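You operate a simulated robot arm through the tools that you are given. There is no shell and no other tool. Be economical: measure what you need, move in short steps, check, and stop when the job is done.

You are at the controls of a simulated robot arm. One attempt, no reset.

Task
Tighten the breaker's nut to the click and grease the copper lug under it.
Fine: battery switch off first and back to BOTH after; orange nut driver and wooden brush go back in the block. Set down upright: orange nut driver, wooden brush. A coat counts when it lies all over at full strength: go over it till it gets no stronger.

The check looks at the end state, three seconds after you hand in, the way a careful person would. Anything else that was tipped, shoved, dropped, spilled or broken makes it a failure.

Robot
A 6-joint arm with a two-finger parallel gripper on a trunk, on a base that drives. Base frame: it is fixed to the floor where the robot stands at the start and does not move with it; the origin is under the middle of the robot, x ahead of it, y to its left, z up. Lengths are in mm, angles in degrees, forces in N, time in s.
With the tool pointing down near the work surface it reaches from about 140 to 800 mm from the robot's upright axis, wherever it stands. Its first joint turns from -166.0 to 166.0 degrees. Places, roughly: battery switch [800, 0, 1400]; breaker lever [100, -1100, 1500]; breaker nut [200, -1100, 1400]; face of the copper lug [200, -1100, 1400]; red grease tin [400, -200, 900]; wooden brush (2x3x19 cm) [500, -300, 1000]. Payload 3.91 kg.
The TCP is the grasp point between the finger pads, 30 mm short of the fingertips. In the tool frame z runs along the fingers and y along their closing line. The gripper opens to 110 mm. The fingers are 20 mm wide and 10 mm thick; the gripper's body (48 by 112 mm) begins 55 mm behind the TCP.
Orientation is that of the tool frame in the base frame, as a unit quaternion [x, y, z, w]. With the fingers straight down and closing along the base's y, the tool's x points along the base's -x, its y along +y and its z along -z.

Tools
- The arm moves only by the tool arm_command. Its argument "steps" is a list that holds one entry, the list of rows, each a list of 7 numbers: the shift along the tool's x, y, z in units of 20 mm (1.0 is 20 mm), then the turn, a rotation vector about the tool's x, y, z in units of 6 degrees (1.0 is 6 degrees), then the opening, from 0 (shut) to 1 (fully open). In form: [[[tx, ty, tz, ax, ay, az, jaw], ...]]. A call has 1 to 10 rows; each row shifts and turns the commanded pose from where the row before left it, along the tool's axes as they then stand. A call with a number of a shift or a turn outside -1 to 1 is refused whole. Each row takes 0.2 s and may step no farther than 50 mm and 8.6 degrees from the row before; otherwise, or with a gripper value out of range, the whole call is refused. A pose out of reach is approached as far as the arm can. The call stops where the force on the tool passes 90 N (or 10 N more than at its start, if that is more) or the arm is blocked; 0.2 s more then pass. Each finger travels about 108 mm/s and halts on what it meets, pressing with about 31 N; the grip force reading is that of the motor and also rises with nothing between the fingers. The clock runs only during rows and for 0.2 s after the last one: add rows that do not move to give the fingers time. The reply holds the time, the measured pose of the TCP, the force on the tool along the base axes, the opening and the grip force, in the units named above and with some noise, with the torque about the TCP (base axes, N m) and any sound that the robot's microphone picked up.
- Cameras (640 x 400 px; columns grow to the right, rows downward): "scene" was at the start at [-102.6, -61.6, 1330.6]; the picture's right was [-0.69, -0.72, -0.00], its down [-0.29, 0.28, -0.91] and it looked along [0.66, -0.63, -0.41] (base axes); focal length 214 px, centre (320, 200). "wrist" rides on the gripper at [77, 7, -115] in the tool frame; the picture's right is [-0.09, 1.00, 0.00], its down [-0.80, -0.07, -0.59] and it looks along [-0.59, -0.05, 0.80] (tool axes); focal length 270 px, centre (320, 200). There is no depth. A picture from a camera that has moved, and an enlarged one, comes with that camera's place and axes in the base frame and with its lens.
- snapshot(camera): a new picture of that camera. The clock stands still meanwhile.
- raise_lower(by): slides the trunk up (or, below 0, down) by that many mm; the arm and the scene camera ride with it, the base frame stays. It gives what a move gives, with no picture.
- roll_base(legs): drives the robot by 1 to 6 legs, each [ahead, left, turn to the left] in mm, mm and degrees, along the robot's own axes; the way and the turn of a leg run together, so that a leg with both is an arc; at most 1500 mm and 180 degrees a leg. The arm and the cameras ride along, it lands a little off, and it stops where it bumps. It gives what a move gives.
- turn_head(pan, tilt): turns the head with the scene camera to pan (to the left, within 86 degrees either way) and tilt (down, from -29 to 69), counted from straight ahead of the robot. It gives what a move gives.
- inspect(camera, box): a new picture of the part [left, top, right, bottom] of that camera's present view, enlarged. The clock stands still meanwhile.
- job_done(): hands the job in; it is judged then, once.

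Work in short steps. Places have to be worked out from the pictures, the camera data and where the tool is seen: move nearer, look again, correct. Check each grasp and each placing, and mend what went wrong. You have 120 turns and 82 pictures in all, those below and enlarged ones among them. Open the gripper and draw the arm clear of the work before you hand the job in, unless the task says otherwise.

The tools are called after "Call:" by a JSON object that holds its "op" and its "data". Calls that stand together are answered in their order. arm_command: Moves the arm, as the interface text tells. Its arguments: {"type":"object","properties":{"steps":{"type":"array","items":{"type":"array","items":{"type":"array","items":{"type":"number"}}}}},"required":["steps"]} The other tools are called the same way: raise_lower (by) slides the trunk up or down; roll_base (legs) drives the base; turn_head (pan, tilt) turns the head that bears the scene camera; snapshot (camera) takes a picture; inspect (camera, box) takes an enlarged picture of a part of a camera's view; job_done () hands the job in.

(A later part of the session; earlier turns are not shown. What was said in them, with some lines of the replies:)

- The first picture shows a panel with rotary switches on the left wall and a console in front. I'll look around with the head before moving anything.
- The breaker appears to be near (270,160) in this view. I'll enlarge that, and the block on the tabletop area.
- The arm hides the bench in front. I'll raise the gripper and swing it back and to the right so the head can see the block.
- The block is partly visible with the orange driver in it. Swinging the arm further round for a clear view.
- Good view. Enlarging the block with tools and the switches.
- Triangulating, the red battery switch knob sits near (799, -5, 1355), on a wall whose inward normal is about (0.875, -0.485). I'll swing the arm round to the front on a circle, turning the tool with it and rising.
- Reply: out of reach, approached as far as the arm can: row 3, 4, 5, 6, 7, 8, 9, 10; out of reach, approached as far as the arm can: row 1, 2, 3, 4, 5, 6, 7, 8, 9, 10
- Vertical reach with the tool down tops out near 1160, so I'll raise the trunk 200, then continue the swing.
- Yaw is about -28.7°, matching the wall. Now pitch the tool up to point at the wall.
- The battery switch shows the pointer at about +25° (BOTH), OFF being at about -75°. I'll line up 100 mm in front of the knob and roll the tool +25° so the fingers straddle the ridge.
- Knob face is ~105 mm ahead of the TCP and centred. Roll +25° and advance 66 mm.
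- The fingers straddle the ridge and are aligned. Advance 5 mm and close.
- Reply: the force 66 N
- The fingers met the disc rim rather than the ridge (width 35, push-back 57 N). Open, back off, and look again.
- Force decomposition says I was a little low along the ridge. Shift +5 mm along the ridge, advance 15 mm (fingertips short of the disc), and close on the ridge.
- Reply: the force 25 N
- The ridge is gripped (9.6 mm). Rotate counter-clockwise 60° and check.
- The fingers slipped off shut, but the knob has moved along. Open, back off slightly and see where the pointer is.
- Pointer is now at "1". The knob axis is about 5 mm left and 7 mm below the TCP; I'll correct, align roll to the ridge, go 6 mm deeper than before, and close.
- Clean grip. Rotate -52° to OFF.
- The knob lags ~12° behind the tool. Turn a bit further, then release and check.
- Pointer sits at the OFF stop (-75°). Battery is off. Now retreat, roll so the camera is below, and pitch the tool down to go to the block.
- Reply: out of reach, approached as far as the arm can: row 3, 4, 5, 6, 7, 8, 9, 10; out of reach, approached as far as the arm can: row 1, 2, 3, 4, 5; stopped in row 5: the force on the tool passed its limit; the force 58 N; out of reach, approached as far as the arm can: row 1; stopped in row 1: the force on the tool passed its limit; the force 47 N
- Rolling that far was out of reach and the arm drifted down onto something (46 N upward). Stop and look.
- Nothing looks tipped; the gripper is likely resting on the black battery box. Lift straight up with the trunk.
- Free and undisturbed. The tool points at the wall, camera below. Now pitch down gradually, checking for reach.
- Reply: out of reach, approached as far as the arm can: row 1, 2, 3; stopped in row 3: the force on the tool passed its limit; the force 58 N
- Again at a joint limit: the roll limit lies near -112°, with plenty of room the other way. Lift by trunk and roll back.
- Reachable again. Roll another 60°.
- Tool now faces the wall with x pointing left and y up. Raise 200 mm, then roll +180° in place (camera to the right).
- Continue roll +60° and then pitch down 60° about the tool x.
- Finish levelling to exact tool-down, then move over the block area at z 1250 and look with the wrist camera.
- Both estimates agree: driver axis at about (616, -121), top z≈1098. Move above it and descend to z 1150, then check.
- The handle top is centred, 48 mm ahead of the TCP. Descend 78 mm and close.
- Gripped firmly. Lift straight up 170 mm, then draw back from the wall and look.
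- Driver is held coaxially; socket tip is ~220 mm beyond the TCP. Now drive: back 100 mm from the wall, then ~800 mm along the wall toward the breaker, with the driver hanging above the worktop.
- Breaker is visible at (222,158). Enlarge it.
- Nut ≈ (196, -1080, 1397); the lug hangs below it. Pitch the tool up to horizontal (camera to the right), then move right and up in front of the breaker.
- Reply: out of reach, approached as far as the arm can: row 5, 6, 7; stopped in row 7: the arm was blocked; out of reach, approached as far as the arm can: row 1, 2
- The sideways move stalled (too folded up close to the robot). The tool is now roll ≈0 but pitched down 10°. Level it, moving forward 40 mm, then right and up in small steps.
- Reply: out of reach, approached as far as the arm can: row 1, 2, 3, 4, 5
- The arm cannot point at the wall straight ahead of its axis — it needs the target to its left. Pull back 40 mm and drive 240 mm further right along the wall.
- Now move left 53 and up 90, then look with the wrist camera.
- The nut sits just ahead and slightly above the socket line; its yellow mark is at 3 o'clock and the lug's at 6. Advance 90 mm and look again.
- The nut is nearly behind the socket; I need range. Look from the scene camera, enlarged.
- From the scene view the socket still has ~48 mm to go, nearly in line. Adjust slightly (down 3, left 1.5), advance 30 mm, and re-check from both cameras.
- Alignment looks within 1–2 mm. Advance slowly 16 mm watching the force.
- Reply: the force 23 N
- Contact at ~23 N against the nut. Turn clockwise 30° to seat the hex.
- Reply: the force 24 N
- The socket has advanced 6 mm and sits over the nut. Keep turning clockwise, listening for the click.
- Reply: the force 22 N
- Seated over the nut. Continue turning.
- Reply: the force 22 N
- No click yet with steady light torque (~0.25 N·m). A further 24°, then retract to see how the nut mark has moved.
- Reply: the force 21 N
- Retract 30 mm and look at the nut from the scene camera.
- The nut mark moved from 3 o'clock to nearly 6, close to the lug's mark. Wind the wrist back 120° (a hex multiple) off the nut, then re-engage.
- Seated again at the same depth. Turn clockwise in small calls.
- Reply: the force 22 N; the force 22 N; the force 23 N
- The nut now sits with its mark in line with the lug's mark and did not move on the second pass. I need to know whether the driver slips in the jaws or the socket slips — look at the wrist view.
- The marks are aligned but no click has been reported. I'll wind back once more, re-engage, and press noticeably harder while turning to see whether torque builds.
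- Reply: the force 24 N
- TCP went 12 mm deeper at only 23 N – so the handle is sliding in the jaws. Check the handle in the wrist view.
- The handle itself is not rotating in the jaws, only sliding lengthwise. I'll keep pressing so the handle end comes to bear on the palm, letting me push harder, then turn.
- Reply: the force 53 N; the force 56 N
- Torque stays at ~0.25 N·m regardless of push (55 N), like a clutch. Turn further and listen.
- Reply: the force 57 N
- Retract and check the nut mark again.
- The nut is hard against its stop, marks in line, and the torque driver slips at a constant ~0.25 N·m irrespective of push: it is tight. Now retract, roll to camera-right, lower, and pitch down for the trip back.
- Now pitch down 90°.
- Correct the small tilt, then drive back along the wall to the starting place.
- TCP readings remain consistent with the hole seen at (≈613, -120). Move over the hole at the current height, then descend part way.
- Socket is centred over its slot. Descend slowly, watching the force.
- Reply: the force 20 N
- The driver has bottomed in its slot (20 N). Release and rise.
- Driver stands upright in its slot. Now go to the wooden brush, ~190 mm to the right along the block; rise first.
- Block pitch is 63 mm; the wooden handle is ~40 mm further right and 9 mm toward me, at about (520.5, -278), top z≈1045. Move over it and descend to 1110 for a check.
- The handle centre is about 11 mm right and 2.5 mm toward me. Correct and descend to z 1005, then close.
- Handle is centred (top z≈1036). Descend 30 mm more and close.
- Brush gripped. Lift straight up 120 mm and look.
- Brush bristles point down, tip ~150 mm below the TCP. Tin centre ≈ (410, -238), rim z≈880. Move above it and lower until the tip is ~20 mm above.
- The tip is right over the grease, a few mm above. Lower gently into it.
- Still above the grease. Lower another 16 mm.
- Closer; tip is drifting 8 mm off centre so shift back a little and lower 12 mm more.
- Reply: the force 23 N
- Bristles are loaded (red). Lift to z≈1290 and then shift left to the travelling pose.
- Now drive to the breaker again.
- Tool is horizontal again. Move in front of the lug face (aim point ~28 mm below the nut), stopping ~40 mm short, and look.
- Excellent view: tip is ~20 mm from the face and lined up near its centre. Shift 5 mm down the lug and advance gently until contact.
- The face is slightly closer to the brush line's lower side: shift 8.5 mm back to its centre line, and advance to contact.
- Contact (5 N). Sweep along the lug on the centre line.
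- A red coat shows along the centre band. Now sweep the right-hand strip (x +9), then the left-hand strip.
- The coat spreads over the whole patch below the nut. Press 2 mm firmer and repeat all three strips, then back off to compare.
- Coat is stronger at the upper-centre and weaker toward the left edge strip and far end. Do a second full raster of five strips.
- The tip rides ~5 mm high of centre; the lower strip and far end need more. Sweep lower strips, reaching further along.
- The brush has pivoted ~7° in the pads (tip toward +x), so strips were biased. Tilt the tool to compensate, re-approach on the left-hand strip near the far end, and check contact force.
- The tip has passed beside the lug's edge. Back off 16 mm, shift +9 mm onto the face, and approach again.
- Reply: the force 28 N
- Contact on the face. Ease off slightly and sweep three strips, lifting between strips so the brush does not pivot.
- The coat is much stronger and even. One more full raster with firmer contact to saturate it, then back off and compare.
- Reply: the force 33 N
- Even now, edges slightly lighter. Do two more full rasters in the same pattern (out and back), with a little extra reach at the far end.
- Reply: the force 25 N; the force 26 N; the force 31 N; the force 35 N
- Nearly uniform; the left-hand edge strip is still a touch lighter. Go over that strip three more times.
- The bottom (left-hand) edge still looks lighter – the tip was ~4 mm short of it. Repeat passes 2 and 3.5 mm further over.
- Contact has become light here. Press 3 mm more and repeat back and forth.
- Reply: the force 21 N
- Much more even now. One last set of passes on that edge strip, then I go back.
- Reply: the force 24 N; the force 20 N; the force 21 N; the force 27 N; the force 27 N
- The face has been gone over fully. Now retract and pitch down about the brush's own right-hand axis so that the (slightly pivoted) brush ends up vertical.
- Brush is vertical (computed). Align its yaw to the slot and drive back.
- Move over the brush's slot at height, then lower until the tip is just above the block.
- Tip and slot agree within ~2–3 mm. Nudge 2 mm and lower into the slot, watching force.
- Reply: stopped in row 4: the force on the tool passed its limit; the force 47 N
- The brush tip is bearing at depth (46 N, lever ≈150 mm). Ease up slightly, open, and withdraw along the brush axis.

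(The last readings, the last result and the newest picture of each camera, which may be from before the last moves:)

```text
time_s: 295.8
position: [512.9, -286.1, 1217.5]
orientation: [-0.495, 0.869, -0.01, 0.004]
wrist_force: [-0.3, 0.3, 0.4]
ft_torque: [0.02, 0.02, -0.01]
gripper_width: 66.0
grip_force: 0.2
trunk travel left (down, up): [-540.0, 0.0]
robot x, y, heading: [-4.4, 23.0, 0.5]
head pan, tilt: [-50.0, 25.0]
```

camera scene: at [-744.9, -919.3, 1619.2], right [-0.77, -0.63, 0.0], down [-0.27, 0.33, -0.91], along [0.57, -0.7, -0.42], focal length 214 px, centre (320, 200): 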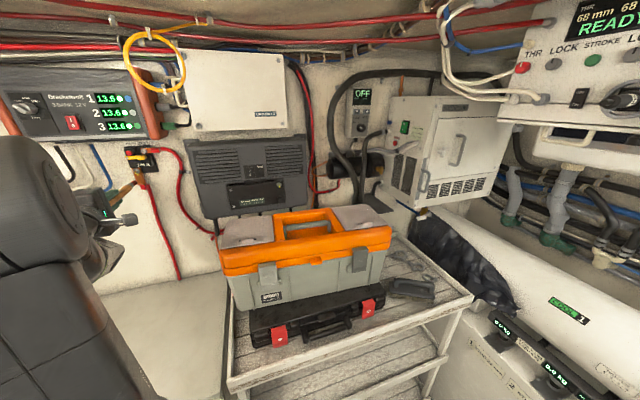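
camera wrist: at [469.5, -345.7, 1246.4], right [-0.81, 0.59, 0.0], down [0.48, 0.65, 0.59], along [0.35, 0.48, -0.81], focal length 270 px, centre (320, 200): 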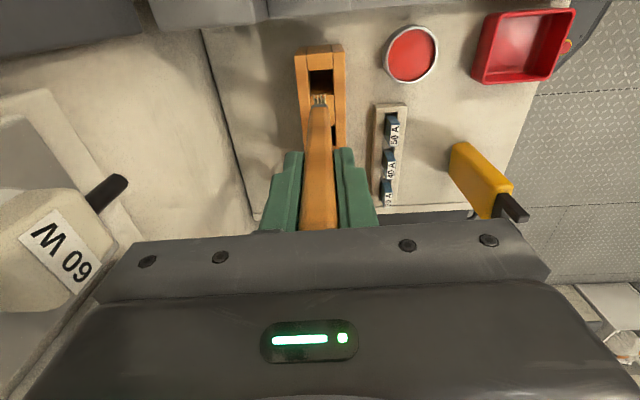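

Released cleanly. Move up and left toward the battery switch, well in front of the wall.

Call:
{"op": "arm_command", "data": {"steps": [[[-0.955, 0.485, -0.24, 0, 0, 0, 0.5], [-0.955, 0.485, -0.24, 0, 0, 0, 0.5], [-0.955, 0.485, -0.24, 0, 0, 0, 0.5], [-0.955, 0.485, -0.24, 0, 0, 0, 0.5], [-0.955, 0.485, -0.24, 0, 0, 0, 0.5], [-0.955, 0.485, -0.24, 0, 0, 0, 0.5], [-0.955, 0.485, -0.24, 0, 0, 0, 0.5], [-0.955, 0.485, -0.24, 0, 0, 0, 0.5], [-0.955, 0.485, -0.24, 0, 0, 0, 0.5], [-0.955, 0.485, -0.24, 0, 0, 0, 0.5]]]}}

Call:
{"op": "arm_command", "data": {"steps": [[[-0.955, 0.485, -0.24, 0, 0, 0, 0.5], [-0.955, 0.485, -0.24, 0, 0, 0, 0.5], [-0.955, 0.485, -0.24, 0, 0, 0, 0.5], [-0.955, 0.485, -0.24, 0, 0, 0, 0.5], [-0.955, 0.485, -0.24, 0, 0, 0, 0.5], [-0.955, 0.485, -0.24, 0, 0, 0, 0.5], [-0.955, 0.485, -0.24, 0, 0, 0, 0.5], [-0.955, 0.485, -0.24, 0, 0, 0, 0.5], [-0.955, 0.485, -0.24, 0, 0, 0, 0.5]]]}}

Call:
{"op": "arm_command", "data": {"steps": [[[0, 0, 0, 1, 0, 0, 0.5], [0, 0, 0, 1, 0, 0, 0.5], [0, 0, 0, 1, 0, 0, 0.5], [0, 0, 0, 1, 0, 0, 0.5], [0, 0, 0, 1, 0, 0, 0.5], [0, 0, 0, 1, 0, 0, 0.5], [0, 0, 0, 1, 0, 0, 0.5], [0, 0, 0, 1, 0, 0, 0.5]]]}}

```text
time_s: 298.0
position: [526.9, -69.3, 1262.4]
orientation: [-0.495, 0.869, -0.009, 0.004]
wrist_force: [-0.5, 0.1, -0.4]
ft_torque: [-0.02, -0.02, 0.0]
gripper_width: 55.1
grip_force: 0.1
trunk travel left (down, up): [-540.0, 0.0]
robot x, y, heading: [-8.7, 22.5, 0.5]
head pan, tilt: [-50.0, 25.0]
```

```text
time_s: 300.0
position: [539.0, 121.1, 1302.9]
orientation: [-0.495, 0.869, -0.008, 0.004]
wrist_force: [0.0, -1.1, -0.2]
ft_torque: [0.02, 0.04, -0.03]
gripper_width: 54.6
grip_force: 0.0
trunk travel left (down, up): [-540.0, 0.0]
robot x, y, heading: [-4.0, 21.2, 0.1]
head pan, tilt: [-50.0, 25.0]
```

```text
time_s: 301.8
position: [538.4, 123.4, 1305.7]
orientation: [-0.451, 0.79, -0.362, 0.205]
wrist_force: [0.0, 0.4, 0.6]
ft_torque: [-0.01, 0.0, 0.0]
gripper_width: 55.0
grip_force: 0.1
trunk travel left (down, up): [-540.0, 0.0]
robot x, y, heading: [-8.2, 21.5, 0.4]
head pan, tilt: [-50.0, 25.0]
```

Finish pitching, then roll counter-clockwise about 162° to face the pointer at OFF.

Call:
{"op": "arm_command", "data": {"steps": [[[0, 0, 0, 1, 0, 0, 0.5], [0, 0, 0, 1, 0, 0, 0.5], [0, 0, 0, 1, 0, 0, 0.5], [0, 0, 0, 1, 0, 0, 0.5], [0, 0, 0, 1, 0, 0, 0.5], [0, 0, 0, 1, 0, 0, 0.5], [0, 0, 0, 1, 0, 0, 0.5]]]}}

Call:
{"op": "arm_command", "data": {"steps": [[[0, 0, 0, 0, 0, -1, 0.5], [0, 0, 0, 0, 0, -1, 0.5], [0, 0, 0, 0, 0, -1, 0.5], [0, 0, 0, 0, 0, -1, 0.5], [0, 0, 0, 0, 0, -1, 0.5], [0, 0, 0, 0, 0, -1, 0.5], [0, 0, 0, 0, 0, -1, 0.5], [0, 0, 0, 0, 0, -1, 0.5], [0, 0, 0, 0, 0, -1, 0.5], [0, 0, 0, 0, 0, -1, 0.5]]]}}

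Call:
{"op": "arm_command", "data": {"steps": [[[0, 0, 0, 0, 0, -1, 0.5], [0, 0, 0, 0, 0, -1, 0.5], [0, 0, 0, 0, 0, -1, 0.5], [0, 0, 0, 0, 0, -1, 0.5], [0, 0, 0, 0, 0, -1, 0.5], [0, 0, 0, 0, 0, -1, 0.5], [0, 0, 0, 0, 0, -1, 0.5], [0, 0, 0, 0, 0, -1, 0.5], [0, 0, 0, 0, 0, -1, 0.5], [0, 0, 0, 0, 0, -1, 0.5]]]}}

Call:
{"op": "arm_command", "data": {"steps": [[[0, 0, 0, 0, 0, -1, 0.5], [0, 0, 0, 0, 0, -1, 0.5], [0, 0, 0, 0, 0, -1, 0.5], [0, 0, 0, 0, 0, -1, 0.5], [0, 0, 0, 0, 0, -1, 0.5], [0, 0, 0, 0, 0, -1, 0.5], [0, 0, 0, 0, 0, -1, 0.5]]]}}

```text
time_s: 303.4
position: [538.8, 120.6, 1303.6]
orientation: [0.347, -0.607, 0.622, -0.353]
wrist_force: [0.8, -0.4, 0.6]
ft_torque: [-0.01, 0.01, -0.02]
gripper_width: 55.1
grip_force: 0.0
trunk travel left (down, up): [-540.0, 0.0]
robot x, y, heading: [-9.1, 23.9, 0.3]
head pan, tilt: [-50.0, 25.0]
```

```text
time_s: 305.6
position: [538.0, 121.2, 1306.1]
orientation: [0.605, -0.354, 0.714, 0.007]
wrist_force: [-1.0, -0.6, 1.0]
ft_torque: [0.01, -0.03, -0.03]
gripper_width: 54.8
grip_force: 0.0
trunk travel left (down, up): [-540.0, 0.0]
robot x, y, heading: [-10.9, 26.6, 0.3]
head pan, tilt: [-50.0, 25.0]
```

```text
time_s: 307.8
position: [539.8, 121.4, 1303.7]
orientation: [0.7, -0.004, 0.615, 0.362]
wrist_force: [0.0, 0.7, -0.3]
ft_torque: [-0.01, 0.01, 0.02]
gripper_width: 54.9
grip_force: 0.1
trunk travel left (down, up): [-540.0, 0.0]
robot x, y, heading: [-10.1, 20.6, 0.4]
head pan, tilt: [-50.0, 25.0]
```

```text
time_s: 309.4
position: [537.9, 120.6, 1304.0]
orientation: [0.655, 0.248, 0.445, 0.558]
wrist_force: [-0.7, 0.6, -0.4]
ft_torque: [0.02, 0.0, 0.01]
gripper_width: 55.2
grip_force: 0.0
trunk travel left (down, up): [-540.0, 0.0]
robot x, y, heading: [-7.0, 25.9, 0.2]
head pan, tilt: [-50.0, 25.0]
```

Orientation is close (yaw -30.7°, roll -72°). Move to 60 mm short of the grip pose, trim the roll, and take one picture.

Call:
{"op": "arm_command", "data": {"steps": [[[0.198, 0.172, 0.953, 0, 0, 0, 0.45], [0.198, 0.172, 0.953, 0, 0, 0, 0.45], [0.198, 0.172, 0.953, 0, 0, 0, 0.45], [0.198, 0.172, 0.953, 0, 0, 0, 0.45], [0.198, 0.172, 0.953, 0, 0, 0, 0.45], [0.198, 0.172, 0.953, 0, 0, 0, 0.45], [0.198, 0.172, 0.953, 0, 0, 0, 0.45], [0.198, 0.172, 0.953, 0, 0, 0, 0.45], [0.198, 0.172, 0.953, 0, 0, 0, 0.45], [0.198, 0.172, 0.953, 0, 0, -0.47, 0.45]]]}}

Call:
{"op": "snapshot", "data": {"camera": "wrist"}}

```text
time_s: 311.6
position: [718.8, 47.6, 1350.6]
orientation: [0.649, 0.264, 0.432, 0.569]
wrist_force: [0.0, -0.4, 0.2]
ft_torque: [0.0, -0.02, 0.02]
gripper_width: 49.5
grip_force: 0.0
trunk travel left (down, up): [-540.0, 0.0]
robot x, y, heading: [-4.0, 23.9, 0.3]
head pan, tilt: [-50.0, 25.0]
```

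```text
1 pictures are left
camera wrist: at [657.4, 169.6, 1375.7], right [-0.19, -0.29, 0.94], down [-0.89, -0.35, -0.29], along [0.41, -0.89, -0.19], focal length 270 px, centre (320, 200)
```

wrist: 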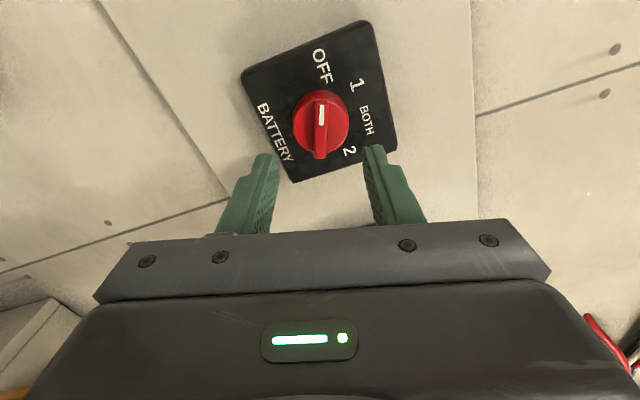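

Pointer at OFF, aligned with the fingers; centre within ~1.5 mm. Advance 56 mm and close on the ridge.

Call:
{"op": "arm_command", "data": {"steps": [[[-0.06, 0.07, 0.9, 0, 0, 0, 0.45], [0, 0, 0.9, 0, 0, 0, 0.45], [0, 0, 0.6, 0, 0, 0, 0.45], [0, 0, 0.4, 0, 0, 0, 0.45], [0, 0, 0, 0, 0, 0, 0.25], [0, 0, 0, 0, 0, 0, 0], [0, 0, 0, 0, 0, 0, 0], [0, 0, 0, 0, 0, 0, 0]]]}}

```text
time_s: 313.4
position: [764.9, 18.6, 1352.1]
orientation: [0.65, 0.265, 0.431, 0.568]
wrist_force: [-11.3, 2.9, -24.6]
ft_torque: [1.1, 0.05, 0.3]
gripper_width: 12.0
grip_force: 44.7
trunk travel left (down, up): [-540.0, 0.0]
robot x, y, heading: [-10.2, 22.0, 0.3]
head pan, tilt: [-50.0, 25.0]
```

Ridge gripped (12 mm, a bit skewed). Relax 3 mm and turn clockwise 48°, then check.

Call:
{"op": "arm_command", "data": {"steps": [[[0, -0.15, 0, 0, 0, 0.5, 0], [0, 0, 0, 0, 0, 0.5, 0], [0, 0, 0, 0, 0, 1, 0], [0, 0, 0, 0, 0, 1, 0], [0, 0, 0, 0, 0, 1, 0], [0, 0, 0, 0, 0, 1, 0], [0, 0, 0, 0, 0, 1, 0], [0, 0, 0, 0, 0, 1, 0], [0, 0, 0, 0, 0, 1, 0]]]}}

```text
time_s: 315.4
position: [764.7, 17.2, 1352.3]
orientation: [0.699, -0.024, 0.627, 0.343]
wrist_force: [2.3, -3.6, 5.8]
ft_torque: [-0.72, -1.14, 0.47]
gripper_width: 10.2
grip_force: 45.1
trunk travel left (down, up): [-540.0, 0.0]
robot x, y, heading: [-11.3, 23.7, 0.4]
head pan, tilt: [-50.0, 25.0]
```

Grip is good at the "1" position (roll -27°). Turn another 53° to BOTH.

Call:
{"op": "arm_command", "data": {"steps": [[[0, 0, 0, 0, 0, 1, 0], [0, 0, 0, 0, 0, 1, 0], [0, 0, 0, 0, 0, 1, 0], [0, 0, 0, 0, 0, 1, 0], [0, 0, 0, 0, 0, 1, 0], [0, 0, 0, 0, 0, 1, 0], [0, 0, 0, 0, 0, 1, 0], [0, 0, 0, 0, 0, 1, 0], [0, 0, 0, 0, 0, 0.8, 0], [0, 0, 0, 0, 0, 0, 0]]]}}

```text
time_s: 317.6
position: [762.0, 16.8, 1353.2]
orientation: [0.616, -0.333, 0.714, 0.03]
wrist_force: [12.7, -12.5, 22.9]
ft_torque: [-0.67, -1.08, -0.57]
gripper_width: 9.9
grip_force: 45.3
trunk travel left (down, up): [-540.0, 0.0]
robot x, y, heading: [-6.0, 19.3, 0.4]
head pan, tilt: [-50.0, 25.0]
```

Tool roll is +26° with the ridge square in the fingers: BOTH. Open and retreat.

Call:
{"op": "arm_command", "data": {"steps": [[[0, 0, 0, 0, 0, 0, 0.2], [0, 0, 0, 0, 0, 0, 0.5], [0, 0, 0, 0, 0, 0, 0.6], [0, 0, -1, 0, 0, 0, 0.6], [0, 0, -1, 0, 0, 0, 0.6], [0, 0, -1, 0, 0, 0, 0.6], [0, 0, -1, 0, 0, 0, 0.6], [0, 0, -1, 0, 0, 0, 0.6], [0, 0, -1, 0, 0, 0, 0.6], [0, 0, -1, 0, 0, 0, 1]]]}}

Call:
{"op": "arm_command", "data": {"steps": [[[0, 0, -1, 0, 0, 0, 1], [0, 0, -1, 0, 0, 0, 1], [0, 0, -1, 0, 0, 0, 1], [0, 0, -1, 0, 0, 0, 1]]]}}

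Call:
{"op": "snapshot", "data": {"camera": "wrist"}}

```text
time_s: 319.8
position: [641.9, 91.7, 1350.8]
orientation: [0.617, -0.331, 0.714, 0.03]
wrist_force: [0.3, 0.6, -0.5]
ft_torque: [0.02, -0.02, 0.02]
gripper_width: 109.9
grip_force: 0.0
trunk travel left (down, up): [-540.0, 0.0]
robot x, y, heading: [-10.0, 24.6, 0.4]
head pan, tilt: [-50.0, 25.0]
```

```text
time_s: 320.8
position: [573.4, 129.9, 1347.6]
orientation: [0.617, -0.332, 0.713, 0.03]
wrist_force: [-0.7, 0.3, 0.4]
ft_torque: [0.03, 0.03, -0.05]
gripper_width: 110.3
grip_force: 0.0
trunk travel left (down, up): [-540.0, 0.0]
robot x, y, heading: [-7.4, 22.5, 0.5]
head pan, tilt: [-50.0, 25.0]
```

```text
0 pictures are left
camera wrist: at [453.9, 156.4, 1411.7], right [-0.43, -0.74, -0.51], down [-0.29, 0.65, -0.7], along [0.86, -0.15, -0.49], focal length 270 px, centre (320, 200)
5 turns are left
```

wrist: 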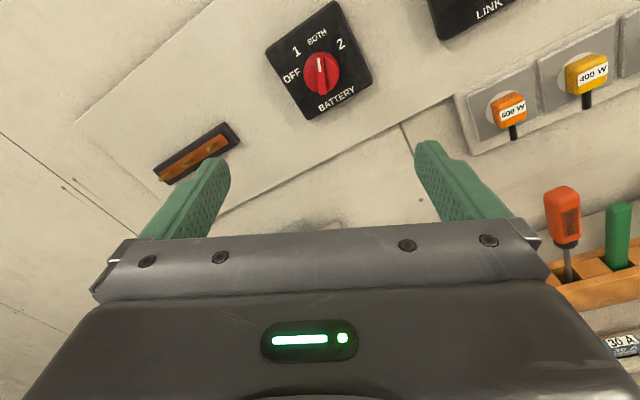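

The battery switch points to BOTH, the driver stands in the block, and the gripper is open and clear of the work. Handing in.

Call:
{"op": "job_done", "data": {}}

```text
The job is handed in.
```

I handed the job in with most of it confirmed, but I never heard the click, and I have no final picture of the brush or the finished coat.

- **Nut:** It turned about 90° until its yellow mark lined up with the mark on the lug, then stopped. After that, turning the driver further did not move it. Torque held at about 0.25 N·m however hard I pushed, so I judged it tight.
- **Grease:** I brushed the lug face below the nut until the coat looked nearly even. The left-hand edge stayed slightly lighter, so I went over that strip again and then the rest of the face once more, without a picture afterwards. I did not check that it would get no stronger.
- **Battery switch:** It was off before the work started and points to BOTH in the last picture.
- **Orange nut driver:** It stands upright in its slot in the block.
- **Wooden brush:** It went down into its slot and let go cleanly. It stopped about 8 mm higher than where I had picked it up, and I had no picture left to check that it is fully down and upright.
- **Bump along the way:** While turning the wrist after switching off, the gripper dropped and pressed on something below, probably the black battery box, reaching the arm's 90 N stop limit twice. A picture after the first showed nothing tipped; I saw nothing out of place after the second, but did not check that spot specifically.
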